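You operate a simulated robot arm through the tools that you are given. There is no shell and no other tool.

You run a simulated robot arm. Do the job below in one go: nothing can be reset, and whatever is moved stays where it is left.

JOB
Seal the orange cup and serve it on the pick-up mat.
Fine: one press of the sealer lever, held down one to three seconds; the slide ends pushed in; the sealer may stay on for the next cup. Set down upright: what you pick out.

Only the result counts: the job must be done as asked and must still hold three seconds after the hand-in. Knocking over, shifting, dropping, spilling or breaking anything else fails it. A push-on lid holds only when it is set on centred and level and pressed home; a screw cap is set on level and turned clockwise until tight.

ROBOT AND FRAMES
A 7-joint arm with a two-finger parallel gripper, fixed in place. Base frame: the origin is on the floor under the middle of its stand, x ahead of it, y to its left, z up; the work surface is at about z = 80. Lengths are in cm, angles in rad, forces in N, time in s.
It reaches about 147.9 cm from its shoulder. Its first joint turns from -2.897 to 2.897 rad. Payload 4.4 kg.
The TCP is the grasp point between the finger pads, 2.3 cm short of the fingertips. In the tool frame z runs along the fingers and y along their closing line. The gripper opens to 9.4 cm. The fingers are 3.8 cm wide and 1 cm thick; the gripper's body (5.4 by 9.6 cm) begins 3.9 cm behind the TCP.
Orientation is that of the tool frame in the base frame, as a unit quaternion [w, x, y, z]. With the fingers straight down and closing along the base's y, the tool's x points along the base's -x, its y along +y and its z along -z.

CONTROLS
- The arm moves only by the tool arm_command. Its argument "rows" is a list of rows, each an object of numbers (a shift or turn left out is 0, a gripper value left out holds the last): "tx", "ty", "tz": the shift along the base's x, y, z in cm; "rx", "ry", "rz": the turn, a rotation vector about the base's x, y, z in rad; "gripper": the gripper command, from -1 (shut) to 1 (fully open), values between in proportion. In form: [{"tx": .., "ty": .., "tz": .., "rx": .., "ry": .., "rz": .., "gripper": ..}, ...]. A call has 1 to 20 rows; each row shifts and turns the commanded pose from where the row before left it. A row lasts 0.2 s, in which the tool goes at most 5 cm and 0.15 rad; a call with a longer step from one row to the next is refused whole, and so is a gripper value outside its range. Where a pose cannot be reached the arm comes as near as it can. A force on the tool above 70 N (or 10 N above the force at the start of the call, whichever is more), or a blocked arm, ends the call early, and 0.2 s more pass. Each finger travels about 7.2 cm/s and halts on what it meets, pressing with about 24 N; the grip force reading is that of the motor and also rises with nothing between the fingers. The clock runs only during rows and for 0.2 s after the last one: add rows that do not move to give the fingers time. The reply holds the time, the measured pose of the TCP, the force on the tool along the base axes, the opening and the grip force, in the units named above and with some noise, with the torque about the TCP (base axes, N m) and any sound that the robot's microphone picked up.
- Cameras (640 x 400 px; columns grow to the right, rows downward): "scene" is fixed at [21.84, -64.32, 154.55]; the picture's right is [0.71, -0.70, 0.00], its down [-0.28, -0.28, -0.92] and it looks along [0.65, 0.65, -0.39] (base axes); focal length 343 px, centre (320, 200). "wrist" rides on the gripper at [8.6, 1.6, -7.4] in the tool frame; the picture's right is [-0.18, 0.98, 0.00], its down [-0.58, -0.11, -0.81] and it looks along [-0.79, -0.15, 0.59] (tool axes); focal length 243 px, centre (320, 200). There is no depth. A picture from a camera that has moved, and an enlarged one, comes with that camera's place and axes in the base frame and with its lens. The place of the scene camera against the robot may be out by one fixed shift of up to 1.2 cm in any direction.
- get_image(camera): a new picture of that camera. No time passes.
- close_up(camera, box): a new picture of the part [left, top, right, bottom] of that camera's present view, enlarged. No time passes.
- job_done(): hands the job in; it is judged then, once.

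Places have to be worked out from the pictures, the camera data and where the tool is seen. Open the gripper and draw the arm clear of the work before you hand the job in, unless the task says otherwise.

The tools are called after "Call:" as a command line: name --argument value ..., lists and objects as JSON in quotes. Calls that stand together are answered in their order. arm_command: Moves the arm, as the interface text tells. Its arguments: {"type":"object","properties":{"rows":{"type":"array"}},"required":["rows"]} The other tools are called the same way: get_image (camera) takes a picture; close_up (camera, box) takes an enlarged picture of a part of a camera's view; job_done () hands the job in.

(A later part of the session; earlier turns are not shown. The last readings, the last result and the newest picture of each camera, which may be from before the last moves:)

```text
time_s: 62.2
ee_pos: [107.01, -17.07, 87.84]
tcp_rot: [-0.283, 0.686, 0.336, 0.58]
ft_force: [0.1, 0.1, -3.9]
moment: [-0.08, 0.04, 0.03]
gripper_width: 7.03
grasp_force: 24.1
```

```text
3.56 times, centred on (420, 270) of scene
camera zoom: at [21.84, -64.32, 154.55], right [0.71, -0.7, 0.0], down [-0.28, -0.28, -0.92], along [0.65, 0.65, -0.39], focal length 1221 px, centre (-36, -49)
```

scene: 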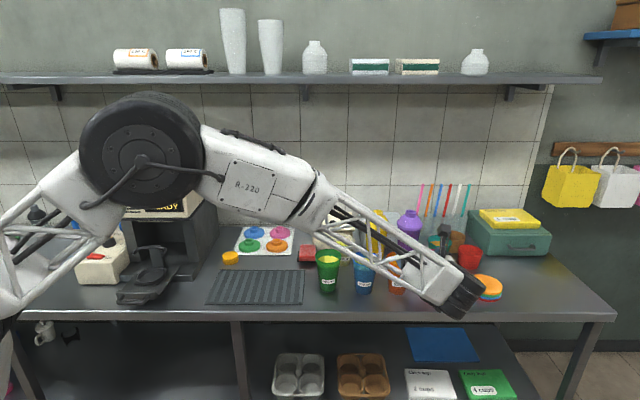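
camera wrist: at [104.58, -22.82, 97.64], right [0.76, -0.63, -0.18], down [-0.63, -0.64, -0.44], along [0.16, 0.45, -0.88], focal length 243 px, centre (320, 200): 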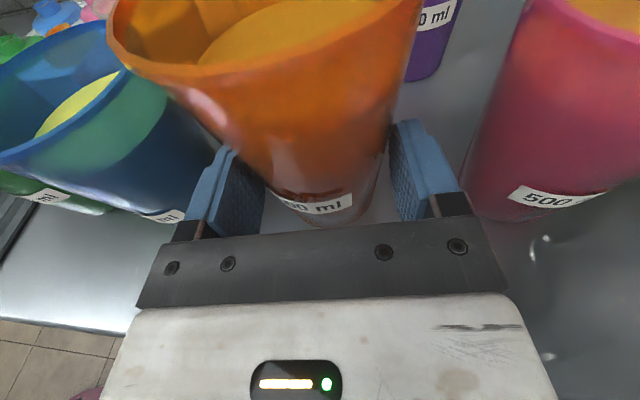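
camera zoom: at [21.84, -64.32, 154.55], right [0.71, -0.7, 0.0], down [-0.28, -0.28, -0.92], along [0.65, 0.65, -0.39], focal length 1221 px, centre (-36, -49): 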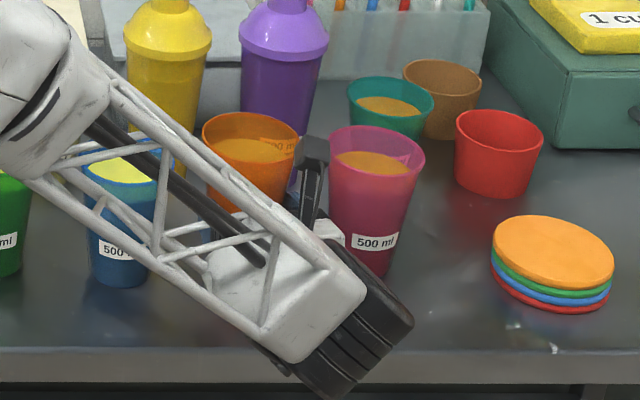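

The cup is lifted and held steady (weight about 4 N). I lift it on to clear the neighbours.

Call:
arm_command --rows '[{"tz": 0.3}, {"tz": 0.6}, {"tz": 0.9}, {"tz": 1.2}, {"tz": 1.2}, {"tz": 1.2}, {"tz": 1.2}, {"tz": 1.2}, {"tz": 1.2}, {"tz": 1.2}, {"tz": 1.2}, {"tz": 1.2}, {"tz": 1.2}, {"tz": 0.9}, {"tz": 0.6}, {"tz": 0.3}]'

Call:
get_image --camera "wrist"

Call:
get_image --camera "scene"

```text
time_s: 65.6
ee_pos: [106.94, -17.19, 103.46]
tcp_rot: [-0.283, 0.686, 0.337, 0.58]
ft_force: [0.3, 0.3, -3.3]
moment: [-0.04, 0.08, 0.02]
gripper_width: 7.02
grasp_force: 23.6
```

```text
taken
camera wrist: at [104.55, -22.82, 113.25], right [0.76, -0.63, -0.18], down [-0.63, -0.64, -0.44], along [0.16, 0.45, -0.88], focal length 243 px, centre (320, 200)
```

wrist: 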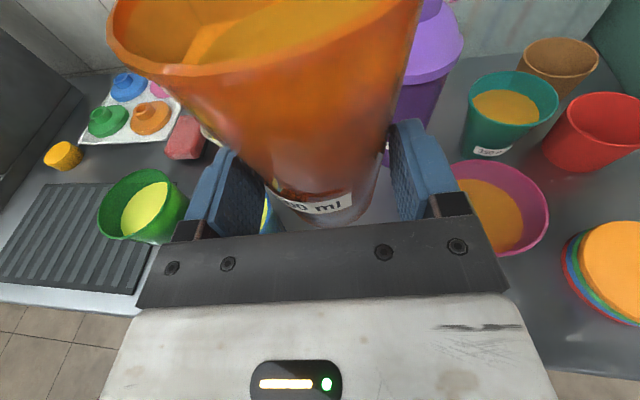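

```text
taken
```

scene: 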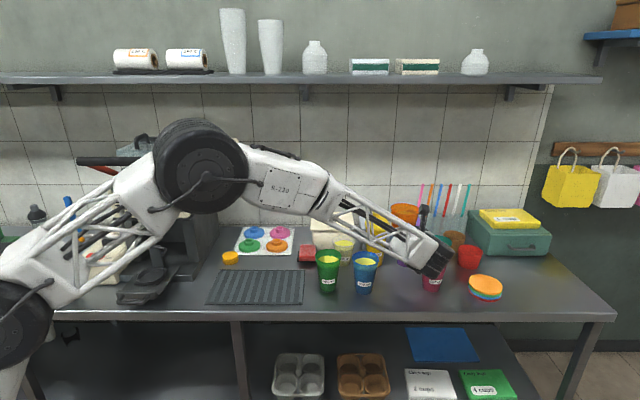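

Steady. I carry it towards the sealer along the front of the counter with smooth acceleration, turning the hand slowly.

Call:
arm_command --rows '[{"tx": -0.23, "ty": 0.19, "rz": 0.0036}, {"tx": -0.47, "ty": 0.38, "rz": 0.0072}, {"tx": -0.78, "ty": 0.63, "rz": 0.012}, {"tx": -1.17, "ty": 0.945, "rz": 0.018}, {"tx": -1.57, "ty": 1.26, "rz": 0.024}, {"tx": -1.96, "ty": 1.575, "rz": 0.03}, {"tx": -1.96, "ty": 1.575, "rz": 0.03}, {"tx": -1.96, "ty": 1.575, "rz": 0.03}, {"tx": -1.96, "ty": 1.575, "rz": 0.03}, {"tx": -1.96, "ty": 1.575, "rz": 0.03}, {"tx": -1.96, "ty": 1.575, "rz": 0.03}, {"tx": -1.96, "ty": 1.575, "rz": 0.03}, {"tx": -1.96, "ty": 1.575, "rz": 0.03}, {"tx": -1.96, "ty": 1.575, "rz": 0.03}, {"tx": -1.96, "ty": 1.575, "rz": 0.03}, {"tx": -1.57, "ty": 1.26, "rz": 0.024}, {"tx": -1.17, "ty": 0.945, "rz": 0.018}, {"tx": -0.78, "ty": 0.63, "rz": 0.012}, {"tx": -0.47, "ty": 0.38, "rz": 0.0072}, {"tx": -0.23, "ty": 0.19, "rz": 0.0036}]'

Call:
get_image --camera "wrist"

Call:
get_image --camera "scene"

```text
time_s: 69.8
ee_pos: [79.0, 5.57, 103.37]
tcp_rot: [-0.4, 0.598, 0.476, 0.506]
ft_force: [0.9, -0.2, -4.8]
moment: [-0.09, -0.02, 0.0]
gripper_width: 7.02
grasp_force: 24.1
```

```text
taken
camera wrist: at [79.07, -0.61, 113.13], right [0.95, -0.25, -0.18], down [-0.31, -0.84, -0.44], along [-0.04, 0.47, -0.88], focal length 243 px, centre (320, 200)
```

wrist: 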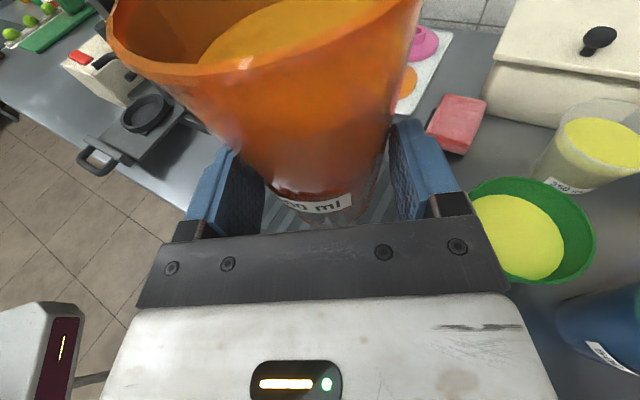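

```text
taken
```

scene: 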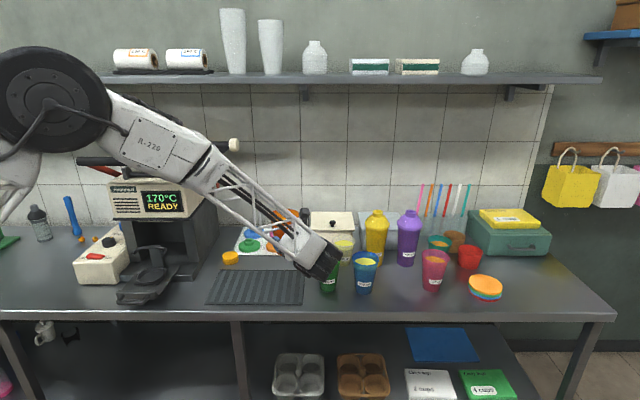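

Good. I carry on to just short of the ring position.

Call:
arm_command --rows '[{"tx": -0.185, "ty": 0.236, "rz": 0.0014}, {"tx": -0.37, "ty": 0.472, "rz": 0.0029}, {"tx": -0.616, "ty": 0.787, "rz": 0.0048}, {"tx": -0.924, "ty": 1.18, "rz": 0.0072}, {"tx": -1.232, "ty": 1.574, "rz": 0.0096}, {"tx": -1.54, "ty": 1.9675, "rz": 0.012}, {"tx": -1.54, "ty": 1.9675, "rz": 0.012}, {"tx": -1.54, "ty": 1.9675, "rz": 0.012}, {"tx": -1.54, "ty": 1.9675, "rz": 0.012}, {"tx": -1.54, "ty": 1.9675, "rz": 0.012}, {"tx": -1.54, "ty": 1.9675, "rz": 0.012}, {"tx": -1.54, "ty": 1.9675, "rz": 0.012}, {"tx": -1.54, "ty": 1.9675, "rz": 0.012}, {"tx": -1.54, "ty": 1.9675, "rz": 0.012}, {"tx": -1.54, "ty": 1.9675, "rz": 0.012}, {"tx": -1.232, "ty": 1.574, "rz": 0.0096}, {"tx": -0.924, "ty": 1.18, "rz": 0.0072}, {"tx": -0.616, "ty": 0.787, "rz": 0.0048}, {"tx": -0.37, "ty": 0.472, "rz": 0.0029}, {"tx": -0.185, "ty": 0.236, "rz": 0.0014}]'

Call:
get_image --camera "wrist"

Call:
close_up --camera "scene" --box '[60, 140, 300, 320]'

```text
time_s: 74.0
ee_pos: [56.83, 33.61, 103.47]
tcp_rot: [-0.441, 0.556, 0.524, 0.471]
ft_force: [0.3, 0.0, -3.7]
moment: [-0.13, 0.02, -0.01]
gripper_width: 7.01
grasp_force: 24.2
```

```text
taken
camera wrist: at [58.03, 27.59, 113.25], right [0.98, -0.09, -0.18], down [-0.16, -0.88, -0.44], along [-0.12, 0.46, -0.88], focal length 243 px, centre (320, 200)
```

wrist: 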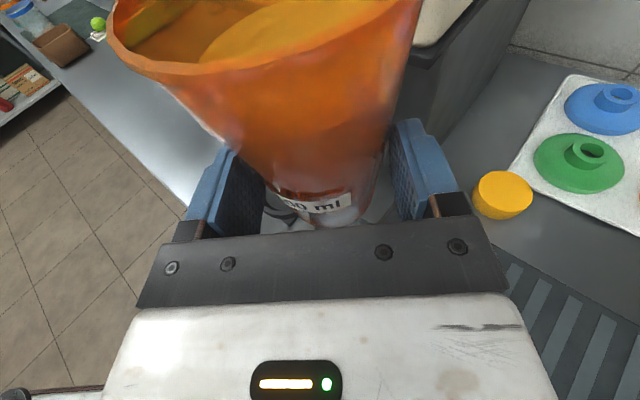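

```text
2.22 times, centred on (180, 230) of scene
camera zoom: at [21.84, -64.32, 154.55], right [0.71, -0.7, 0.0], down [-0.28, -0.28, -0.92], along [0.65, 0.65, -0.39], focal length 763 px, centre (631, 133)
```

zoom: 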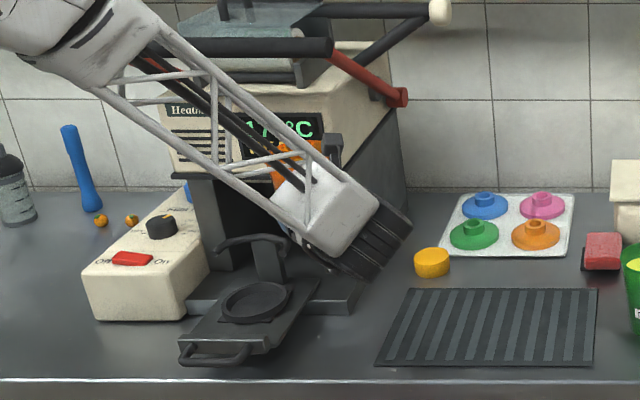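

The cup is right where I want it relative to the hand (axis 1.8 cm ahead of the TCP). I move the last 12 cm to put the cup axis over the ring centre.

Call:
arm_command --rows '[{"tx": -0.246, "ty": 0.315}, {"tx": -0.493, "ty": 0.63}, {"tx": -0.8, "ty": 1.024}, {"tx": -1.108, "ty": 1.418}, {"tx": -1.232, "ty": 1.576}, {"tx": -1.108, "ty": 1.418}, {"tx": -0.924, "ty": 1.182}, {"tx": -0.739, "ty": 0.945}, {"tx": -0.493, "ty": 0.63}, {"tx": -0.246, "ty": 0.315}]'

Call:
get_image --camera "wrist"

Call:
close_up --camera "scene" --box '[80, 160, 240, 310]'

```text
time_s: 76.2
ee_pos: [49.48, 43.28, 103.47]
tcp_rot: [-0.442, 0.555, 0.525, 0.469]
ft_force: [1.2, 1.8, -3.5]
moment: [-0.15, 0.0, -0.03]
gripper_width: 7.0
grasp_force: 24.1
```

```text
taken
camera wrist: at [50.68, 37.15, 113.22], right [0.98, -0.09, -0.18], down [-0.16, -0.88, -0.44], along [-0.12, 0.46, -0.88], focal length 243 px, centre (320, 200)
```

wrist: 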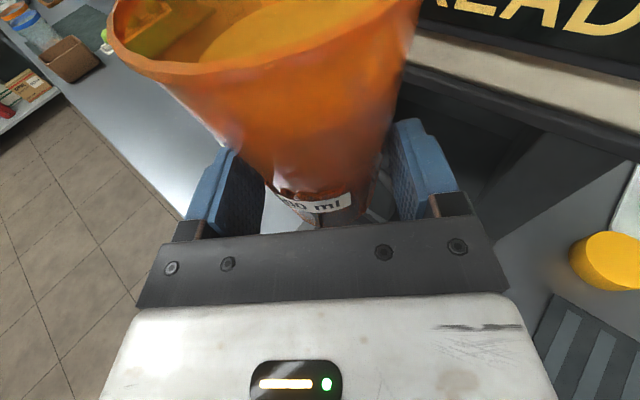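

```text
2.67 times, centred on (160, 235) of scene
camera zoom: at [21.84, -64.32, 154.55], right [0.71, -0.7, 0.0], down [-0.28, -0.28, -0.92], along [0.65, 0.65, -0.39], focal length 916 px, centre (747, 107)
```

zoom: 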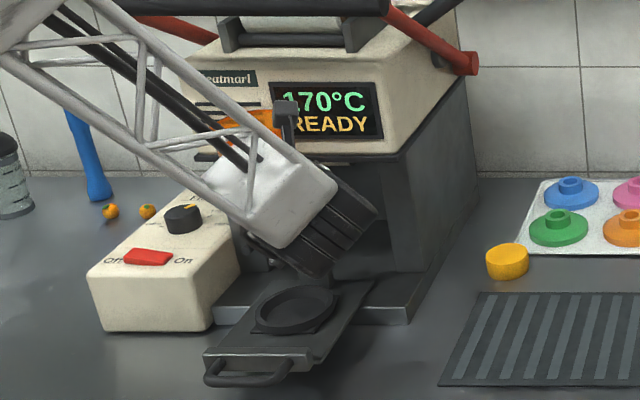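

The cup is over the ring (within about 2 mm by calculation). I lower it 9 cm to just above the ring and look again.

Call:
arm_command --rows '[{"ty": -0.15, "tz": -0.3}, {"tz": -0.6}, {"tz": -0.9}, {"tz": -1.0}, {"tz": -1.0}, {"tz": -1.0}, {"tz": -1.0}, {"tz": -1.0}, {"tz": -0.9}, {"tz": -0.6}, {"tz": -0.4}, {"tz": -0.3}]'

Call:
get_image --camera "wrist"

Call:
close_up --camera "scene" --box '[80, 190, 240, 310]'

```text
time_s: 78.8
ee_pos: [49.66, 43.14, 95.24]
tcp_rot: [-0.443, 0.55, 0.526, 0.474]
ft_force: [-4.5, 5.7, 8.0]
moment: [-0.07, -0.51, 0.18]
gripper_width: 6.99
grasp_force: 23.8
stopped in row 12: the force on the tool passed its limit at 78 N (the readings are from after the stop); the commanded pose is now the measured one
```

```text
taken
camera wrist: at [50.72, 37.03, 104.95], right [0.98, -0.08, -0.17], down [-0.15, -0.88, -0.45], along [-0.11, 0.47, -0.88], focal length 243 px, centre (320, 200)
```

wrist: 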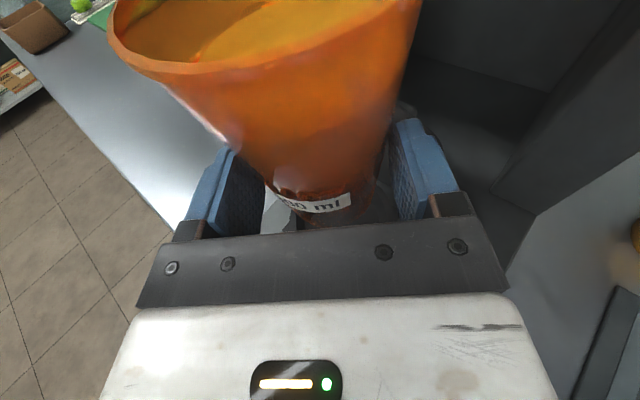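

```text
3.33 times, centred on (160, 250) of scene
camera zoom: at [21.84, -64.32, 154.55], right [0.71, -0.7, 0.0], down [-0.28, -0.28, -0.92], along [0.65, 0.65, -0.39], focal length 1144 px, centre (853, 33)
```

zoom: 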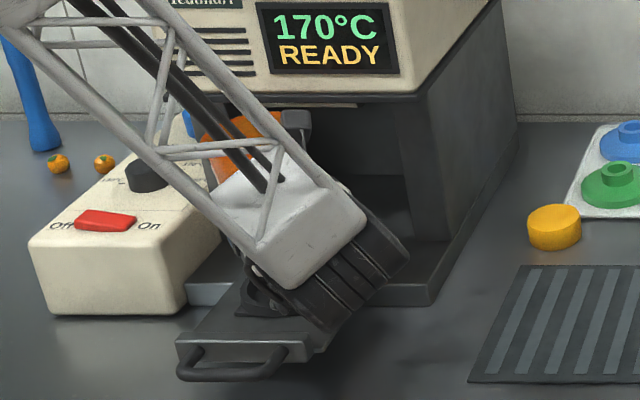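

The force limit tripped at TCP z≈95: the right finger came down on the tip of the fork arm, which lies right under it with this hand direction. I lift straight back up and check the cup and slide.

Call:
arm_command --rows '[{"tz": 0.3}, {"tz": 0.6}, {"tz": 0.9}, {"tz": 1.0}, {"tz": 1.0}, {"tz": 1.0}, {"tz": 1.0}, {"tz": 1.0}, {"tz": 0.7}, {"tz": 0.4}]'

Call:
get_image --camera "wrist"

Call:
close_up --camera "scene" --box '[80, 190, 240, 310]'

```text
time_s: 81.0
ee_pos: [49.54, 43.18, 103.13]
tcp_rot: [-0.441, 0.552, 0.525, 0.475]
ft_force: [0.8, 0.1, -4.3]
moment: [-0.08, 0.0, 0.0]
gripper_width: 6.97
grasp_force: 24.4
```

```text
taken
camera wrist: at [50.7, 37.06, 112.86], right [0.98, -0.08, -0.17], down [-0.15, -0.88, -0.45], along [-0.11, 0.46, -0.88], focal length 243 px, centre (320, 200)
```

wrist: 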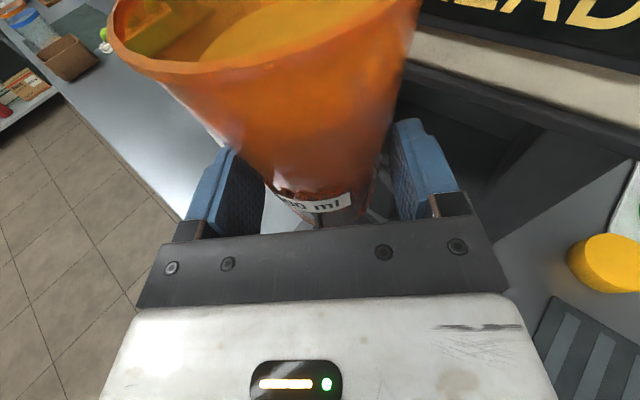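

```text
3.33 times, centred on (160, 250) of scene
camera zoom: at [21.84, -64.32, 154.55], right [0.71, -0.7, 0.0], down [-0.28, -0.28, -0.92], along [0.65, 0.65, -0.39], focal length 1144 px, centre (853, 33)
```

zoom: 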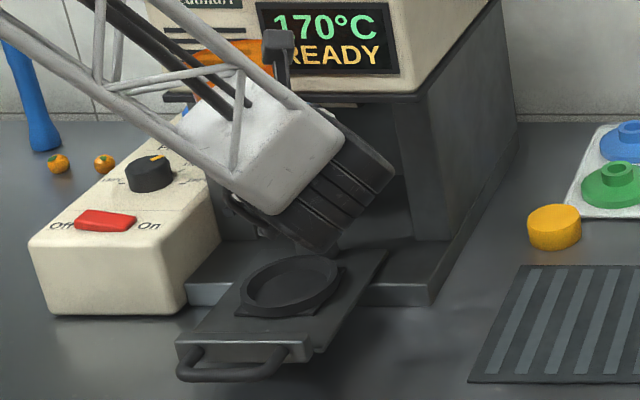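

The cup stayed firmly held. I now test whether the hand can point more straight at the sealer (about 60° azimuth), so the fingers come down in front of the fork tips; I turn it at this safe height.

Call:
arm_command --rows '[{"rz": -0.03}, {"rz": -0.06}, {"rz": -0.06, "tx": -0.1}, {"rz": -0.06, "tx": -0.1}, {"rz": -0.06, "tx": -0.15}, {"rz": -0.06, "tx": -0.15}, {"rz": -0.06, "tx": -0.15}, {"rz": -0.05, "tx": -0.15}, {"rz": -0.02, "tx": -0.1}]'

Call:
get_image --camera "wrist"

Call:
get_image --camera "scene"

```text
time_s: 83.0
ee_pos: [48.66, 43.13, 103.09]
tcp_rot: [-0.323, 0.656, 0.386, 0.562]
ft_force: [-0.1, 0.1, -3.9]
moment: [-0.06, 0.01, -0.01]
gripper_width: 6.98
grasp_force: 24.5
```

```text
taken
camera wrist: at [47.08, 37.17, 112.81], right [0.84, -0.51, -0.17], down [-0.53, -0.72, -0.45], along [0.1, 0.47, -0.88], focal length 243 px, centre (320, 200)
```

wrist: 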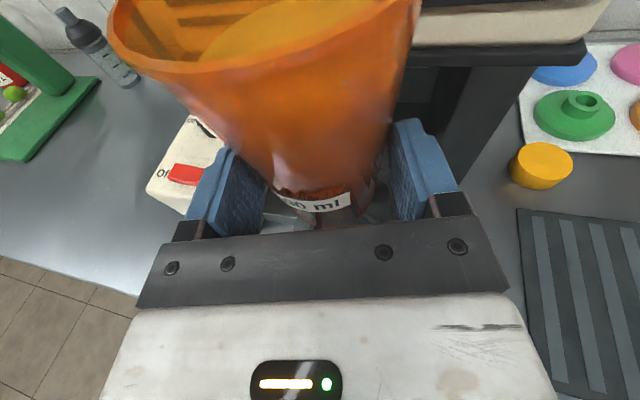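

```text
taken
```

scene: 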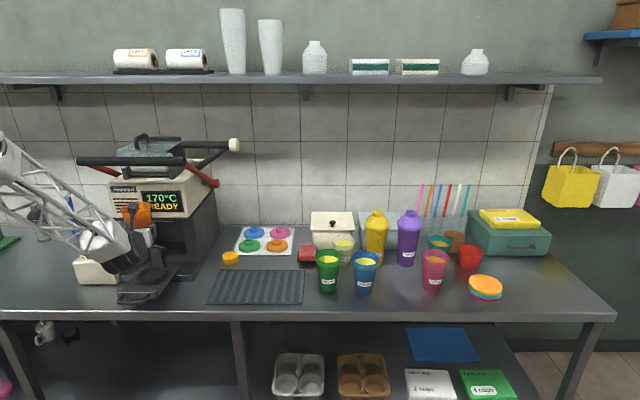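

That direction is reachable too. I turn a bit further (to about 51°), set the cup slightly in front of the ring centre so the fingertips stay in front of the fork tips, then look.

Call:
arm_command --rows '[{"rz": -0.02, "tx": -0.05}, {"rz": -0.04, "tx": -0.1}, {"rz": -0.04, "tx": -0.1}, {"rz": -0.04, "tx": -0.1, "ty": 0.05}, {"rz": -0.02, "tx": -0.1, "ty": 0.05}, {}]'

Call:
get_image --camera "wrist"

Call:
close_up --camera "scene" --box '[80, 170, 240, 310]'

```text
time_s: 84.3
ee_pos: [48.36, 43.26, 103.11]
tcp_rot: [-0.276, 0.685, 0.332, 0.586]
ft_force: [0.5, -0.3, -4.5]
moment: [-0.08, 0.06, 0.0]
gripper_width: 6.97
grasp_force: 23.8
```

```text
taken
camera wrist: at [45.64, 37.58, 112.76], right [0.75, -0.64, -0.17], down [-0.64, -0.63, -0.45], along [0.18, 0.44, -0.88], focal length 243 px, centre (320, 200)
```

wrist: 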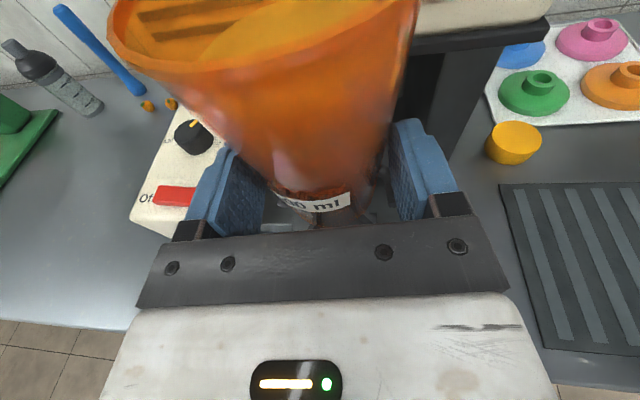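

```text
2.86 times, centred on (160, 240) of scene
camera zoom: at [21.84, -64.32, 154.55], right [0.71, -0.7, 0.0], down [-0.28, -0.28, -0.92], along [0.65, 0.65, -0.39], focal length 981 px, centre (777, 86)
```

zoom: 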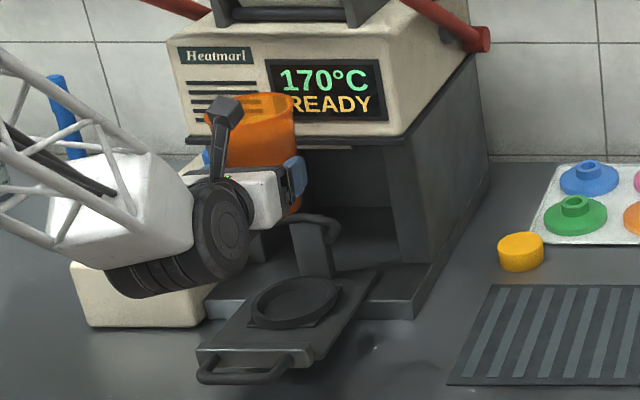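

The arm found a pose from the left with the hand pointing almost straight at the sealer. Cup axis computes to P 3.4, Q 66.6, over the ring. I lower to just above fork height and check the finger-to-fork clearance.

Call:
arm_command --rows '[{"tz": -0.3, "ry": 0.007}, {"tz": -0.6, "ry": 0.007}, {"tz": -0.8}, {"tz": -0.9}, {"tz": -0.9}, {"tz": -0.8}, {"tz": -0.6}, {"tz": -0.3}, {}]'

Call:
get_image --camera "wrist"

Call:
close_up --camera "scene" --box '[90, 190, 220, 310]'

```text
time_s: 86.3
ee_pos: [48.17, 43.2, 97.85]
tcp_rot: [-0.279, 0.689, 0.331, 0.581]
ft_force: [-0.1, -0.3, -2.9]
moment: [-0.09, 0.06, 0.0]
gripper_width: 6.96
grasp_force: 24.1
```

```text
taken
camera wrist: at [45.76, 37.54, 107.62], right [0.75, -0.64, -0.18], down [-0.64, -0.63, -0.44], along [0.17, 0.44, -0.88], focal length 243 px, centre (320, 200)
```

wrist: 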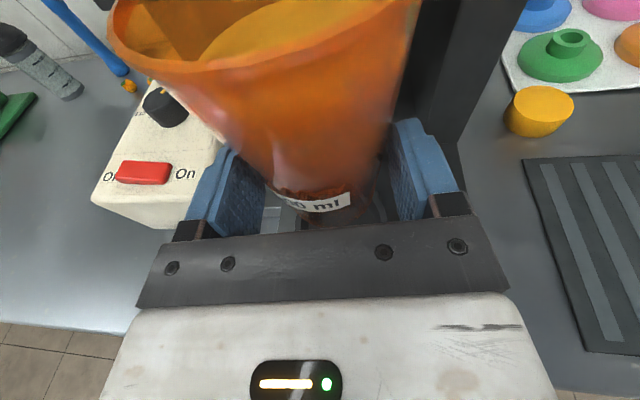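

```text
3.33 times, centred on (155, 250) of scene
camera zoom: at [21.84, -64.32, 154.55], right [0.71, -0.7, 0.0], down [-0.28, -0.28, -0.92], along [0.65, 0.65, -0.39], focal length 1144 px, centre (870, 33)
```

zoom: 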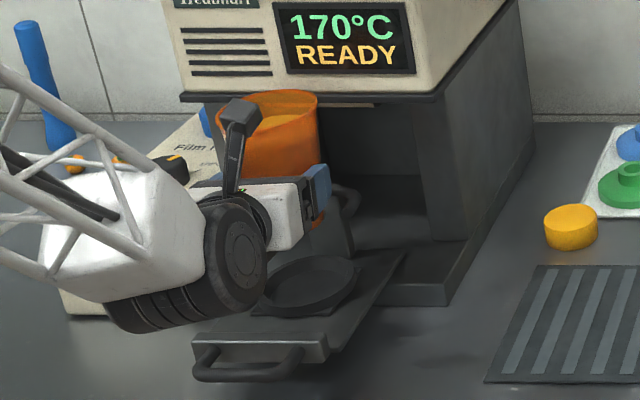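

Clear view: the finger tip is in front of the fork arm. I lower in small steps, watching the force.

Call:
arm_command --rows '[{"tz": -0.3}, {"tz": -0.4}, {"tz": -0.4}, {"tz": -0.4}, {"tz": -0.4}]'

Call:
arm_command --rows '[{"tz": -0.3}, {"tz": -0.4}, {"tz": -0.4}, {"tz": -0.3}]'

Call:
close_up --camera "scene" --box '[90, 190, 220, 310]'

```text
time_s: 87.5
ee_pos: [48.24, 43.33, 95.97]
tcp_rot: [-0.279, 0.689, 0.331, 0.581]
ft_force: [0.7, -0.4, -4.4]
moment: [-0.07, 0.05, -0.03]
gripper_width: 6.96
grasp_force: 24.0
```

```text
time_s: 88.5
ee_pos: [48.24, 43.19, 94.51]
tcp_rot: [-0.28, 0.689, 0.332, 0.581]
ft_force: [0.6, 0.7, -3.7]
moment: [-0.1, 0.04, -0.01]
gripper_width: 6.97
grasp_force: 23.7
```

```text
3.33 times, centred on (155, 250) of scene
camera zoom: at [21.84, -64.32, 154.55], right [0.71, -0.7, 0.0], down [-0.28, -0.28, -0.92], along [0.65, 0.65, -0.39], focal length 1144 px, centre (870, 33)
```

zoom: 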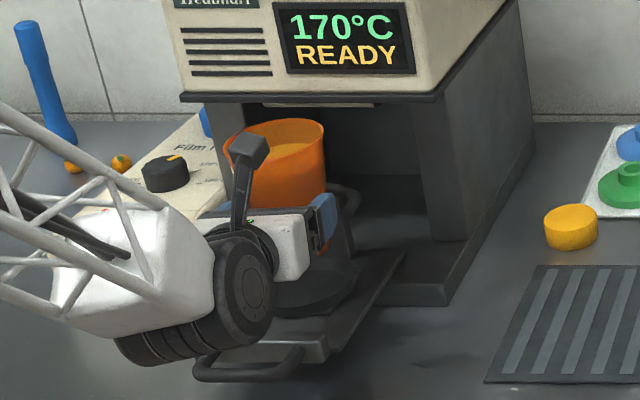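

No contact so far at fork height. I check the clearance between the wrist housing and the slide handle before going lower.

Call:
close_up --camera "scene" --box '[115, 240, 195, 310]'

Call:
get_image --camera "wrist"

```text
5.71 times, centred on (155, 275) of scene
camera zoom: at [21.84, -64.32, 154.55], right [0.71, -0.7, 0.0], down [-0.28, -0.28, -0.92], along [0.65, 0.65, -0.39], focal length 1962 px, centre (1263, -229)
```

zoom: 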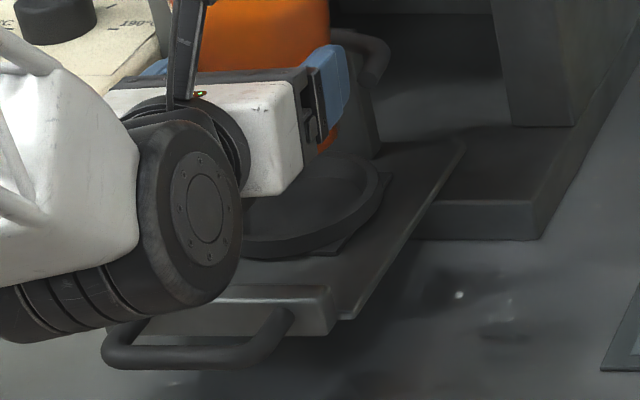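

```text
taken
camera wrist: at [45.75, 37.59, 104.33], right [0.75, -0.64, -0.18], down [-0.64, -0.63, -0.44], along [0.17, 0.44, -0.88], focal length 243 px, centre (320, 200)
```

wrist: 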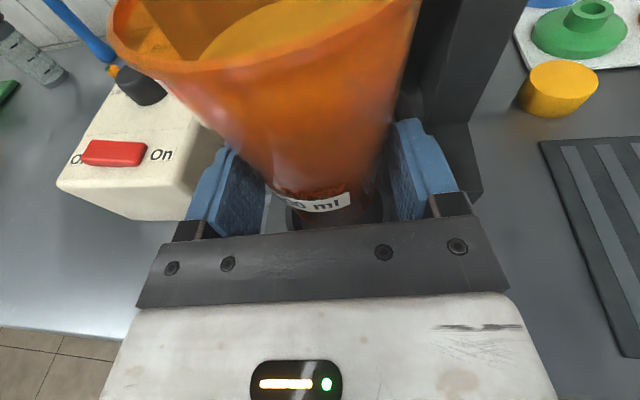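

The wrist housing clears the handle by a couple of centimetres at the final height. I continue lowering in small steps.

Call:
arm_command --rows '[{"tz": -0.3}, {"tz": -0.4}, {"tz": -0.4}, {"tz": -0.4}]'

Call:
arm_command --rows '[{"tz": -0.3}, {"tz": -0.4}, {"tz": -0.4}, {"tz": -0.3}]'

Call:
close_up --camera "scene" --box '[90, 190, 220, 310]'

Call:
get_image --camera "wrist"

```text
time_s: 89.5
ee_pos: [48.24, 43.25, 93.1]
tcp_rot: [-0.279, 0.689, 0.331, 0.581]
ft_force: [0.4, -0.2, -3.8]
moment: [-0.09, 0.07, 0.02]
gripper_width: 6.97
grasp_force: 24.0
```

```text
time_s: 90.5
ee_pos: [48.31, 43.16, 91.55]
tcp_rot: [-0.279, 0.69, 0.331, 0.581]
ft_force: [-0.1, -0.7, -4.7]
moment: [-0.12, 0.07, 0.01]
gripper_width: 6.95
grasp_force: 23.9
```

```text
3.33 times, centred on (155, 250) of scene
camera zoom: at [21.84, -64.32, 154.55], right [0.71, -0.7, 0.0], down [-0.28, -0.28, -0.92], along [0.65, 0.65, -0.39], focal length 1144 px, centre (870, 33)
```

zoom: 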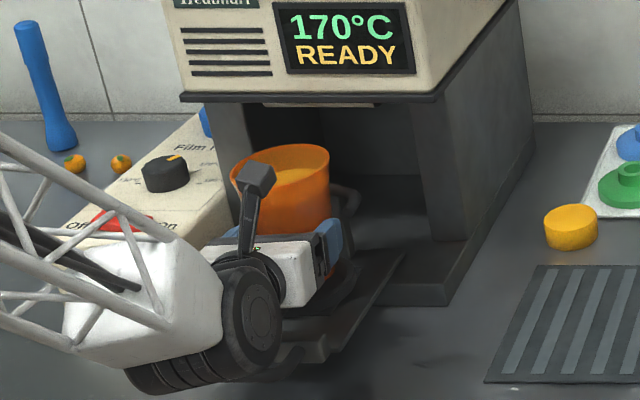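

```text
taken
camera wrist: at [45.75, 37.54, 101.43], right [0.75, -0.64, -0.18], down [-0.64, -0.63, -0.44], along [0.17, 0.44, -0.88], focal length 243 px, centre (320, 200)
```

wrist: 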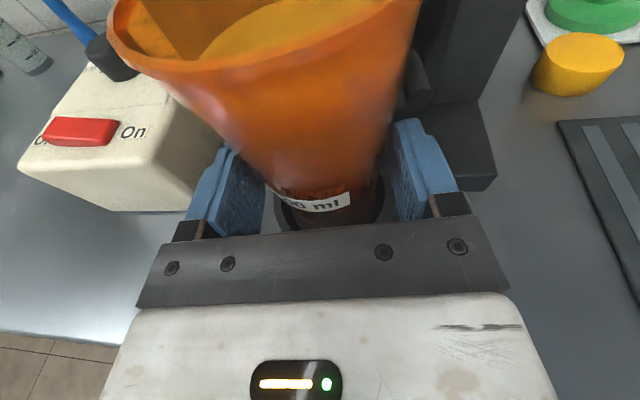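

I zoom to see the cup's base against the ring opening.

Call:
close_up --camera "wrist" --box '[240, 150, 420, 240]'

Call:
close_up --camera "scene" --box '[150, 240, 210, 290]'

```text
3.56 times, centred on (330, 195) of wrist
camera zoom: at [45.75, 37.54, 101.43], right [0.75, -0.64, -0.18], down [-0.64, -0.63, -0.44], along [0.17, 0.44, -0.88], focal length 863 px, centre (284, 218)
```

zoom: 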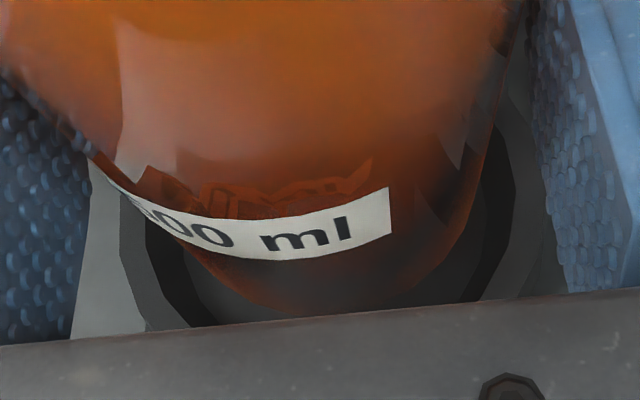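

```text
8.00 times, centred on (180, 265) of scene
camera zoom: at [21.84, -64.32, 154.55], right [0.71, -0.7, 0.0], down [-0.28, -0.28, -0.92], along [0.65, 0.65, -0.39], focal length 2746 px, centre (1440, -320)
```

zoom: 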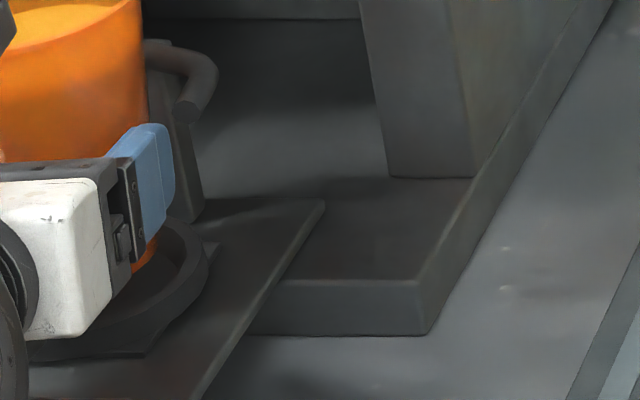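

The base is centred in the ring opening. I lower the last bit slowly until the weight comes off.

Call:
arm_command --rows '[{"tz": -0.25}, {"tz": -0.3}, {"tz": -0.3}, {"tz": -0.2}]'

Call:
arm_command --rows '[{"tz": -0.2}, {"tz": -0.15}, {}]'

```text
time_s: 91.5
ee_pos: [48.35, 43.09, 90.52]
tcp_rot: [-0.279, 0.689, 0.331, 0.581]
ft_force: [-0.3, -0.2, -4.4]
moment: [-0.03, 0.03, 0.0]
gripper_width: 6.96
grasp_force: 24.2
```

```text
time_s: 92.3
ee_pos: [48.34, 43.23, 90.26]
tcp_rot: [-0.279, 0.689, 0.331, 0.582]
ft_force: [0.8, -0.5, -4.0]
moment: [-0.09, 0.05, -0.04]
gripper_width: 6.97
grasp_force: 24.2
```

Still hanging free; I go on in finer steps.

Call:
arm_command --rows '[{"tz": -0.15}, {"tz": -0.15}, {}]'

Call:
arm_command --rows '[{"tz": -0.15}, {"tz": -0.1}, {}]'

```text
time_s: 93.2
ee_pos: [48.3, 43.29, 90.03]
tcp_rot: [-0.278, 0.689, 0.33, 0.581]
ft_force: [-0.2, -0.7, -4.2]
moment: [-0.11, 0.08, 0.0]
gripper_width: 6.95
grasp_force: 24.4
```

```text
time_s: 94.0
ee_pos: [48.22, 43.24, 89.73]
tcp_rot: [-0.279, 0.689, 0.329, 0.583]
ft_force: [-0.3, 0.3, 1.8]
moment: [0.23, 0.0, 0.04]
gripper_width: 6.95
grasp_force: 24.2
```

Contact: the cup stands in the seat (force turned to +1.8 N). I open the fingers gradually to release it.

Call:
arm_command --rows '[{"gripper": 0.5}, {"gripper": 0.53}, {"gripper": 0.56}, {"gripper": 0.6}, {"gripper": 0.65}, {"gripper": 0.7}, {"gripper": 0.75}, {}]'

Call:
get_image --camera "wrist"

Call:
close_up --camera "scene" --box '[90, 190, 220, 310]'

```text
time_s: 95.8
ee_pos: [48.19, 43.25, 89.66]
tcp_rot: [-0.28, 0.689, 0.331, 0.581]
ft_force: [-0.1, -1.0, 0.2]
moment: [-0.02, -0.02, 0.01]
gripper_width: 8.21
grasp_force: 0.0
```

```text
taken
camera wrist: at [45.72, 37.57, 99.43], right [0.75, -0.64, -0.18], down [-0.64, -0.63, -0.44], along [0.17, 0.44, -0.88], focal length 243 px, centre (320, 200)
```

wrist: 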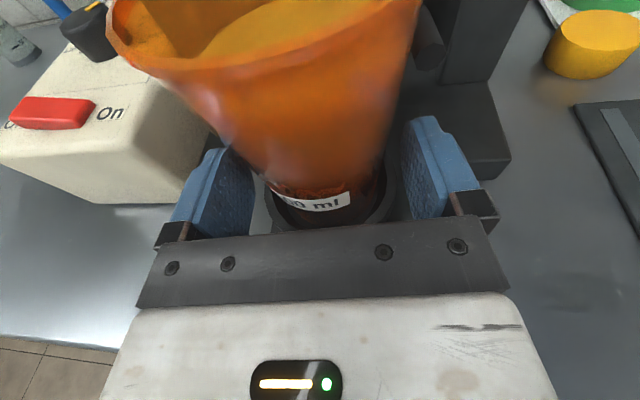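

```text
3.33 times, centred on (155, 250) of scene
camera zoom: at [21.84, -64.32, 154.55], right [0.71, -0.7, 0.0], down [-0.28, -0.28, -0.92], along [0.65, 0.65, -0.39], focal length 1144 px, centre (870, 33)
```

zoom: 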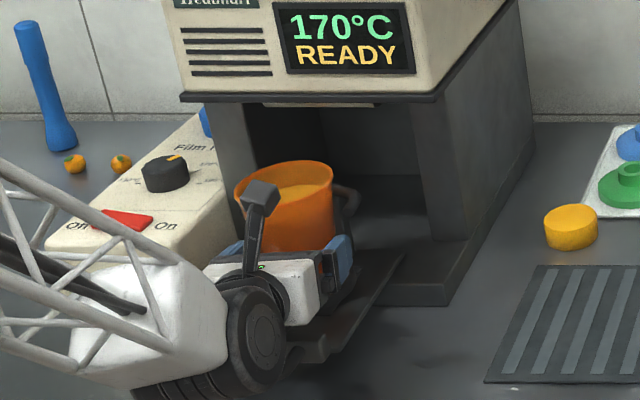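

The cup stands by itself in the seat. I withdraw the hand straight back along its axis in small steps.

Call:
arm_command --rows '[{"tx": -0.31, "ty": -0.385, "tz": 0.08}, {"tx": -0.5, "ty": -0.62, "tz": 0.13}, {"tx": -0.62, "ty": -0.77, "tz": 0.165}, {"tx": -0.62, "ty": -0.77, "tz": 0.165}]'

Call:
get_image --camera "wrist"

```text
time_s: 96.8
ee_pos: [46.22, 40.71, 90.35]
tcp_rot: [-0.278, 0.689, 0.33, 0.582]
ft_force: [0.5, 0.5, -0.3]
moment: [0.02, 0.0, 0.0]
gripper_width: 8.25
grasp_force: 0.1
```

```text
taken
camera wrist: at [43.76, 35.01, 100.14], right [0.75, -0.64, -0.18], down [-0.64, -0.63, -0.44], along [0.17, 0.44, -0.88], focal length 243 px, centre (320, 200)
```

wrist: 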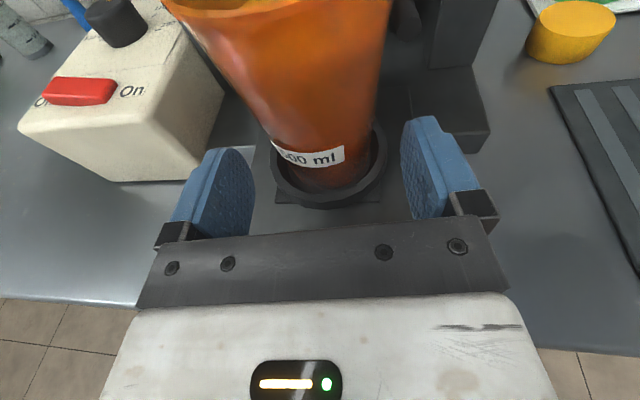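

The cup sits nicely inside the ring. I keep backing off.

Call:
arm_command --rows '[{"tx": -0.62, "ty": -0.77, "tz": 0.165}, {"tx": -0.62, "ty": -0.77, "tz": 0.165}, {"tx": -0.62, "ty": -0.77, "tz": 0.165}, {"tx": -0.62, "ty": -0.77, "tz": 0.165}, {"tx": -0.62, "ty": -0.77, "tz": 0.165}]'

Call:
get_image --camera "wrist"

Call:
close_up --camera "scene" --box '[60, 190, 220, 310]'

```text
time_s: 98.0
ee_pos: [43.08, 36.79, 91.17]
tcp_rot: [-0.279, 0.689, 0.33, 0.582]
ft_force: [0.7, 0.5, -0.2]
moment: [-0.02, -0.01, -0.01]
gripper_width: 8.23
grasp_force: 0.0
```

```text
taken
camera wrist: at [40.62, 31.13, 100.89], right [0.75, -0.64, -0.18], down [-0.64, -0.63, -0.44], along [0.17, 0.44, -0.88], focal length 243 px, centre (320, 200)
```

wrist: 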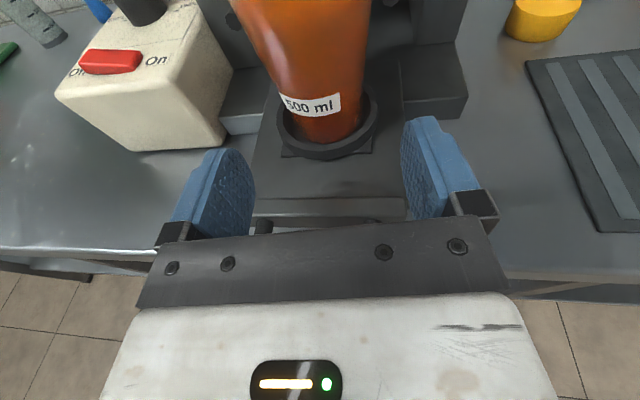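

```text
3.33 times, centred on (140, 250) of scene
camera zoom: at [21.84, -64.32, 154.55], right [0.71, -0.7, 0.0], down [-0.28, -0.28, -0.92], along [0.65, 0.65, -0.39], focal length 1144 px, centre (920, 33)
```

zoom: 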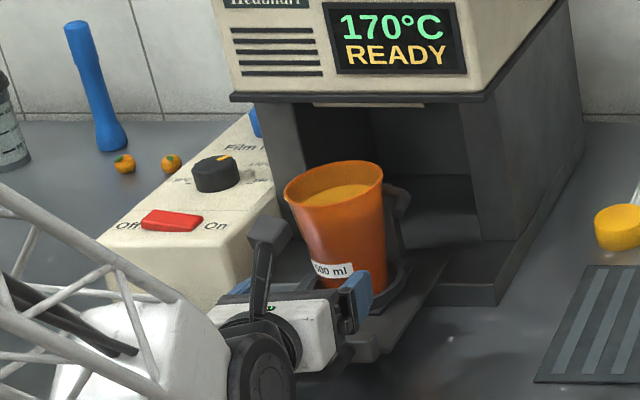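

The cup is upright in the seat. To push the slide in I'll take the handle again from above as before, so I rise first and swing the hand back to pointing down.

Call:
arm_command --rows '[{"tx": -0.4, "ty": -0.5, "tz": 1.5}, {"tx": -0.4, "ty": -0.5, "tz": 2.5}, {"tx": -0.2, "ty": -0.2, "tz": 3}, {"tz": 3}, {"tz": 3}, {"tz": 3}]'

Call:
arm_command --rows '[{"rx": -0.109, "ry": 0.088, "tz": 0.3}, {"rx": -0.109, "ry": 0.088, "tz": 0.3}, {"rx": -0.109, "ry": 0.088, "tz": 0.3}, {"rx": -0.109, "ry": 0.088, "tz": 0.3}, {"rx": -0.109, "ry": 0.088, "tz": 0.3}, {"rx": -0.109, "ry": 0.088, "tz": 0.3}, {"rx": -0.109, "ry": 0.088, "tz": 0.3}, {"rx": -0.109, "ry": 0.088, "tz": 0.3}, {"rx": -0.109, "ry": 0.088, "tz": 0.3}, {"rx": -0.109, "ry": 0.088, "tz": 0.3}]'

Call:
get_image --camera "scene"

```text
time_s: 99.3
ee_pos: [42.25, 35.61, 107.02]
tcp_rot: [-0.278, 0.69, 0.33, 0.581]
ft_force: [0.0, -1.1, 0.7]
moment: [0.01, -0.02, 0.01]
gripper_width: 8.23
grasp_force: 0.1
```

```text
time_s: 101.5
ee_pos: [42.08, 35.63, 110.15]
tcp_rot: [-0.001, 0.902, 0.432, -0.001]
ft_force: [-0.1, -0.2, 0.3]
moment: [0.01, -0.03, 0.05]
gripper_width: 8.26
grasp_force: 0.1
```

```text
taken
```

scene: 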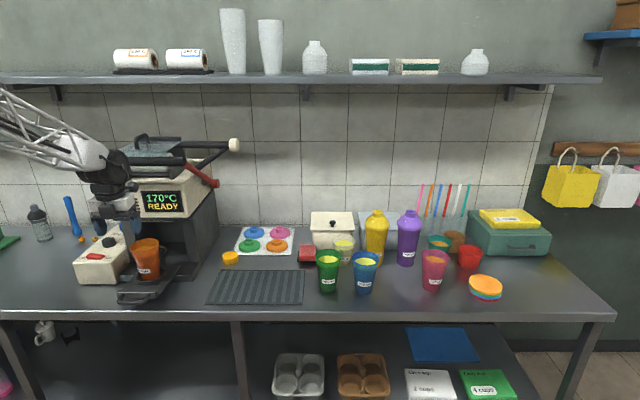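

Pointing down again. I turn the hand to close front-to-back, tilt it forward and go above the handle with the fingers at 3 cm.

Call:
arm_command --rows '[{"tx": -0.764, "ty": -0.5, "rz": 0.1463, "gripper": -0.362}, {"tx": -0.764, "ty": -0.5, "rz": 0.1463}, {"tx": -0.764, "ty": -0.5, "rz": 0.1463}, {"tx": -0.764, "ty": -0.5, "rz": 0.1463}, {"tx": -0.764, "ty": -0.5, "rz": 0.1463}, {"tx": -0.764, "ty": -0.5, "rz": 0.1463}, {"tx": -0.764, "ty": -0.5, "rz": 0.1463}, {"tx": -0.764, "ty": -0.5, "rz": 0.1463}, {"tx": -0.764, "ty": -0.5, "rz": 0.1463}, {"tx": -0.764, "ty": -0.5, "rz": 0.1463}, {"rx": 0.0707, "ry": -0.0707, "tz": -1.5}, {"rx": 0.0707, "ry": -0.0707, "tz": -1.5}, {"rx": 0.0707, "ry": -0.0707, "tz": -1.5}, {"rx": 0.0707, "ry": -0.0707, "tz": -1.5}]'

Call:
get_image --camera "wrist"

Call:
get_image --camera "scene"

```text
time_s: 104.5
ee_pos: [34.53, 30.65, 104.16]
tcp_rot: [0.075, 0.376, 0.905, 0.183]
ft_force: [-0.1, -0.5, 0.2]
moment: [0.04, 0.0, -0.03]
gripper_width: 2.99
grasp_force: 0.0
```

```text
taken
camera wrist: at [27.34, 35.7, 111.6], right [0.77, 0.51, 0.38], down [0.12, -0.7, 0.7], along [0.63, -0.49, -0.6], focal length 243 px, centre (320, 200)
```

wrist: 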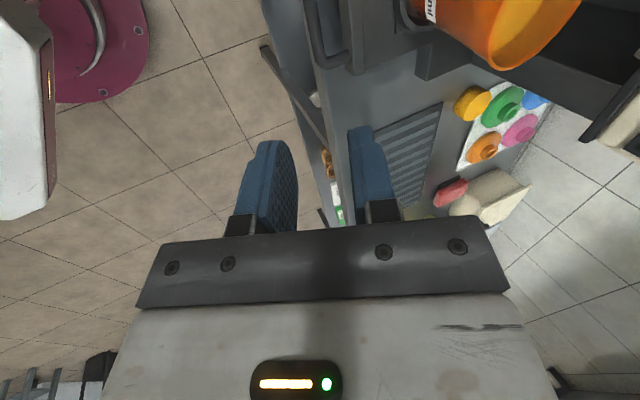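

```text
taken
```

scene: 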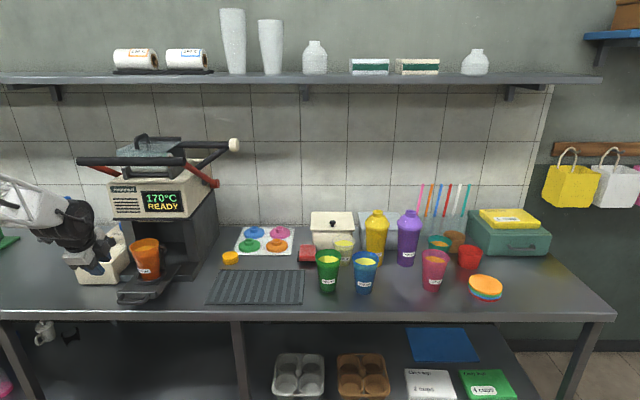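

Same hand attitude as for the first pull. I descend to about 9 cm above the handle and check its position again.

Call:
arm_command --rows '[{"tx": 0.586, "ty": 0.586, "tz": -2.45}, {"tx": 0.586, "ty": 0.586, "tz": -2.45}, {"tx": 0.586, "ty": 0.586, "tz": -2.45}, {"tx": 0.586, "ty": 0.586, "tz": -2.45}]'

Call:
get_image --camera "wrist"

Call:
close_up --camera "wrist" --box '[250, 0, 410, 140]'

```text
time_s: 105.5
ee_pos: [36.8, 33.06, 94.44]
tcp_rot: [0.074, 0.376, 0.905, 0.183]
ft_force: [0.3, -0.9, -1.2]
moment: [-0.01, 0.0, -0.01]
gripper_width: 3.01
grasp_force: 0.1
```

```text
taken
camera wrist: at [29.61, 38.03, 101.82], right [0.77, 0.51, 0.38], down [0.12, -0.7, 0.7], along [0.63, -0.49, -0.6], focal length 243 px, centre (320, 200)
```

wrist: 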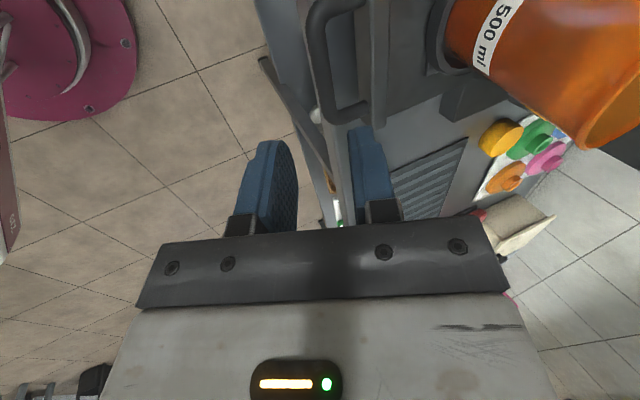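

```text
2.86 times, centred on (330, 70) of wrist
camera zoom: at [29.61, 38.03, 101.82], right [0.77, 0.51, 0.38], down [0.12, -0.7, 0.7], along [0.63, -0.49, -0.6], focal length 693 px, centre (291, 571)
```

zoom: 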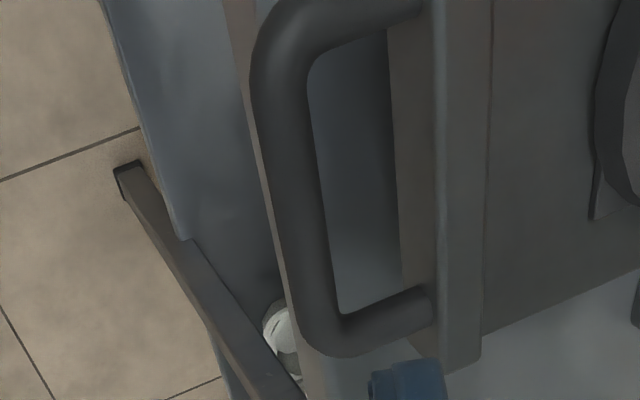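

The handle is exactly where expected. I go down and close on it.

Call:
arm_command --rows '[{"tx": 0.342, "ty": 0.342, "tz": -1.16}, {"tx": 0.342, "ty": 0.342, "tz": -1.16}, {"tx": 0.342, "ty": 0.342, "tz": -1.16}, {"tx": 0.342, "ty": 0.342, "tz": -1.16}, {"tx": 0.342, "ty": 0.342, "tz": -1.16}, {"tx": 0.342, "ty": 0.342, "tz": -1.16}, {"tx": 0.342, "ty": 0.342, "tz": -1.16}, {"tx": 0.342, "ty": 0.342, "tz": -1.1}]'

Call:
get_image --camera "wrist"

```text
time_s: 107.3
ee_pos: [39.51, 35.61, 85.04]
tcp_rot: [0.075, 0.375, 0.905, 0.184]
ft_force: [0.3, 0.5, 0.1]
moment: [0.02, -0.03, 0.0]
gripper_width: 3.02
grasp_force: 0.1
```

```text
taken
camera wrist: at [32.4, 40.73, 92.51], right [0.77, 0.51, 0.38], down [0.12, -0.7, 0.7], along [0.62, -0.49, -0.6], focal length 243 px, centre (320, 200)
```

wrist: 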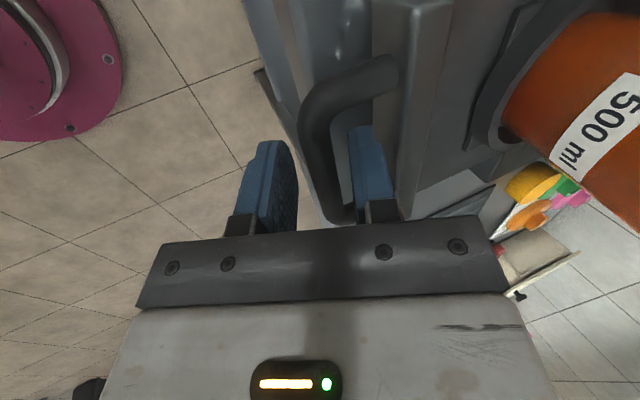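

The bar lies between the fingers. I close gently so as not to jerk the slide with the cup on it.

Call:
arm_command --rows '[{"gripper": -0.45}, {"gripper": -0.52}, {"gripper": -0.58}, {"gripper": -0.63}, {"gripper": -0.67}, {"gripper": -0.72}, {"gripper": -1}, {"gripper": -1}]'

Call:
get_image --camera "wrist"

Call:
close_up --camera "scene" --box '[60, 190, 220, 310]'

```text
time_s: 109.2
ee_pos: [39.51, 35.67, 85.06]
tcp_rot: [0.077, 0.374, 0.906, 0.183]
ft_force: [0.8, -1.2, 0.5]
moment: [-0.48, -0.5, 1.63]
gripper_width: 1.33
grasp_force: 44.9
```

```text
taken
camera wrist: at [32.38, 40.71, 92.5], right [0.77, 0.51, 0.38], down [0.12, -0.7, 0.7], along [0.63, -0.49, -0.6], focal length 243 px, centre (320, 200)
```

wrist: 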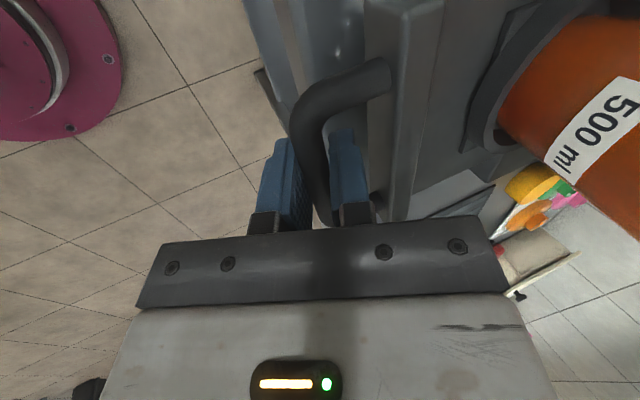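

```text
3.33 times, centred on (140, 250) of scene
camera zoom: at [21.84, -64.32, 154.55], right [0.71, -0.7, 0.0], down [-0.28, -0.28, -0.92], along [0.65, 0.65, -0.39], focal length 1144 px, centre (920, 33)
```

zoom: 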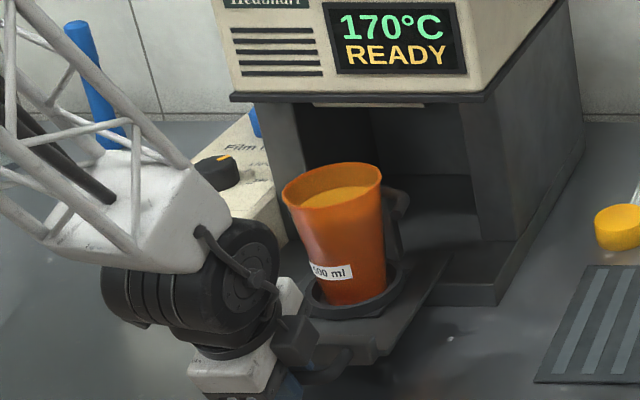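

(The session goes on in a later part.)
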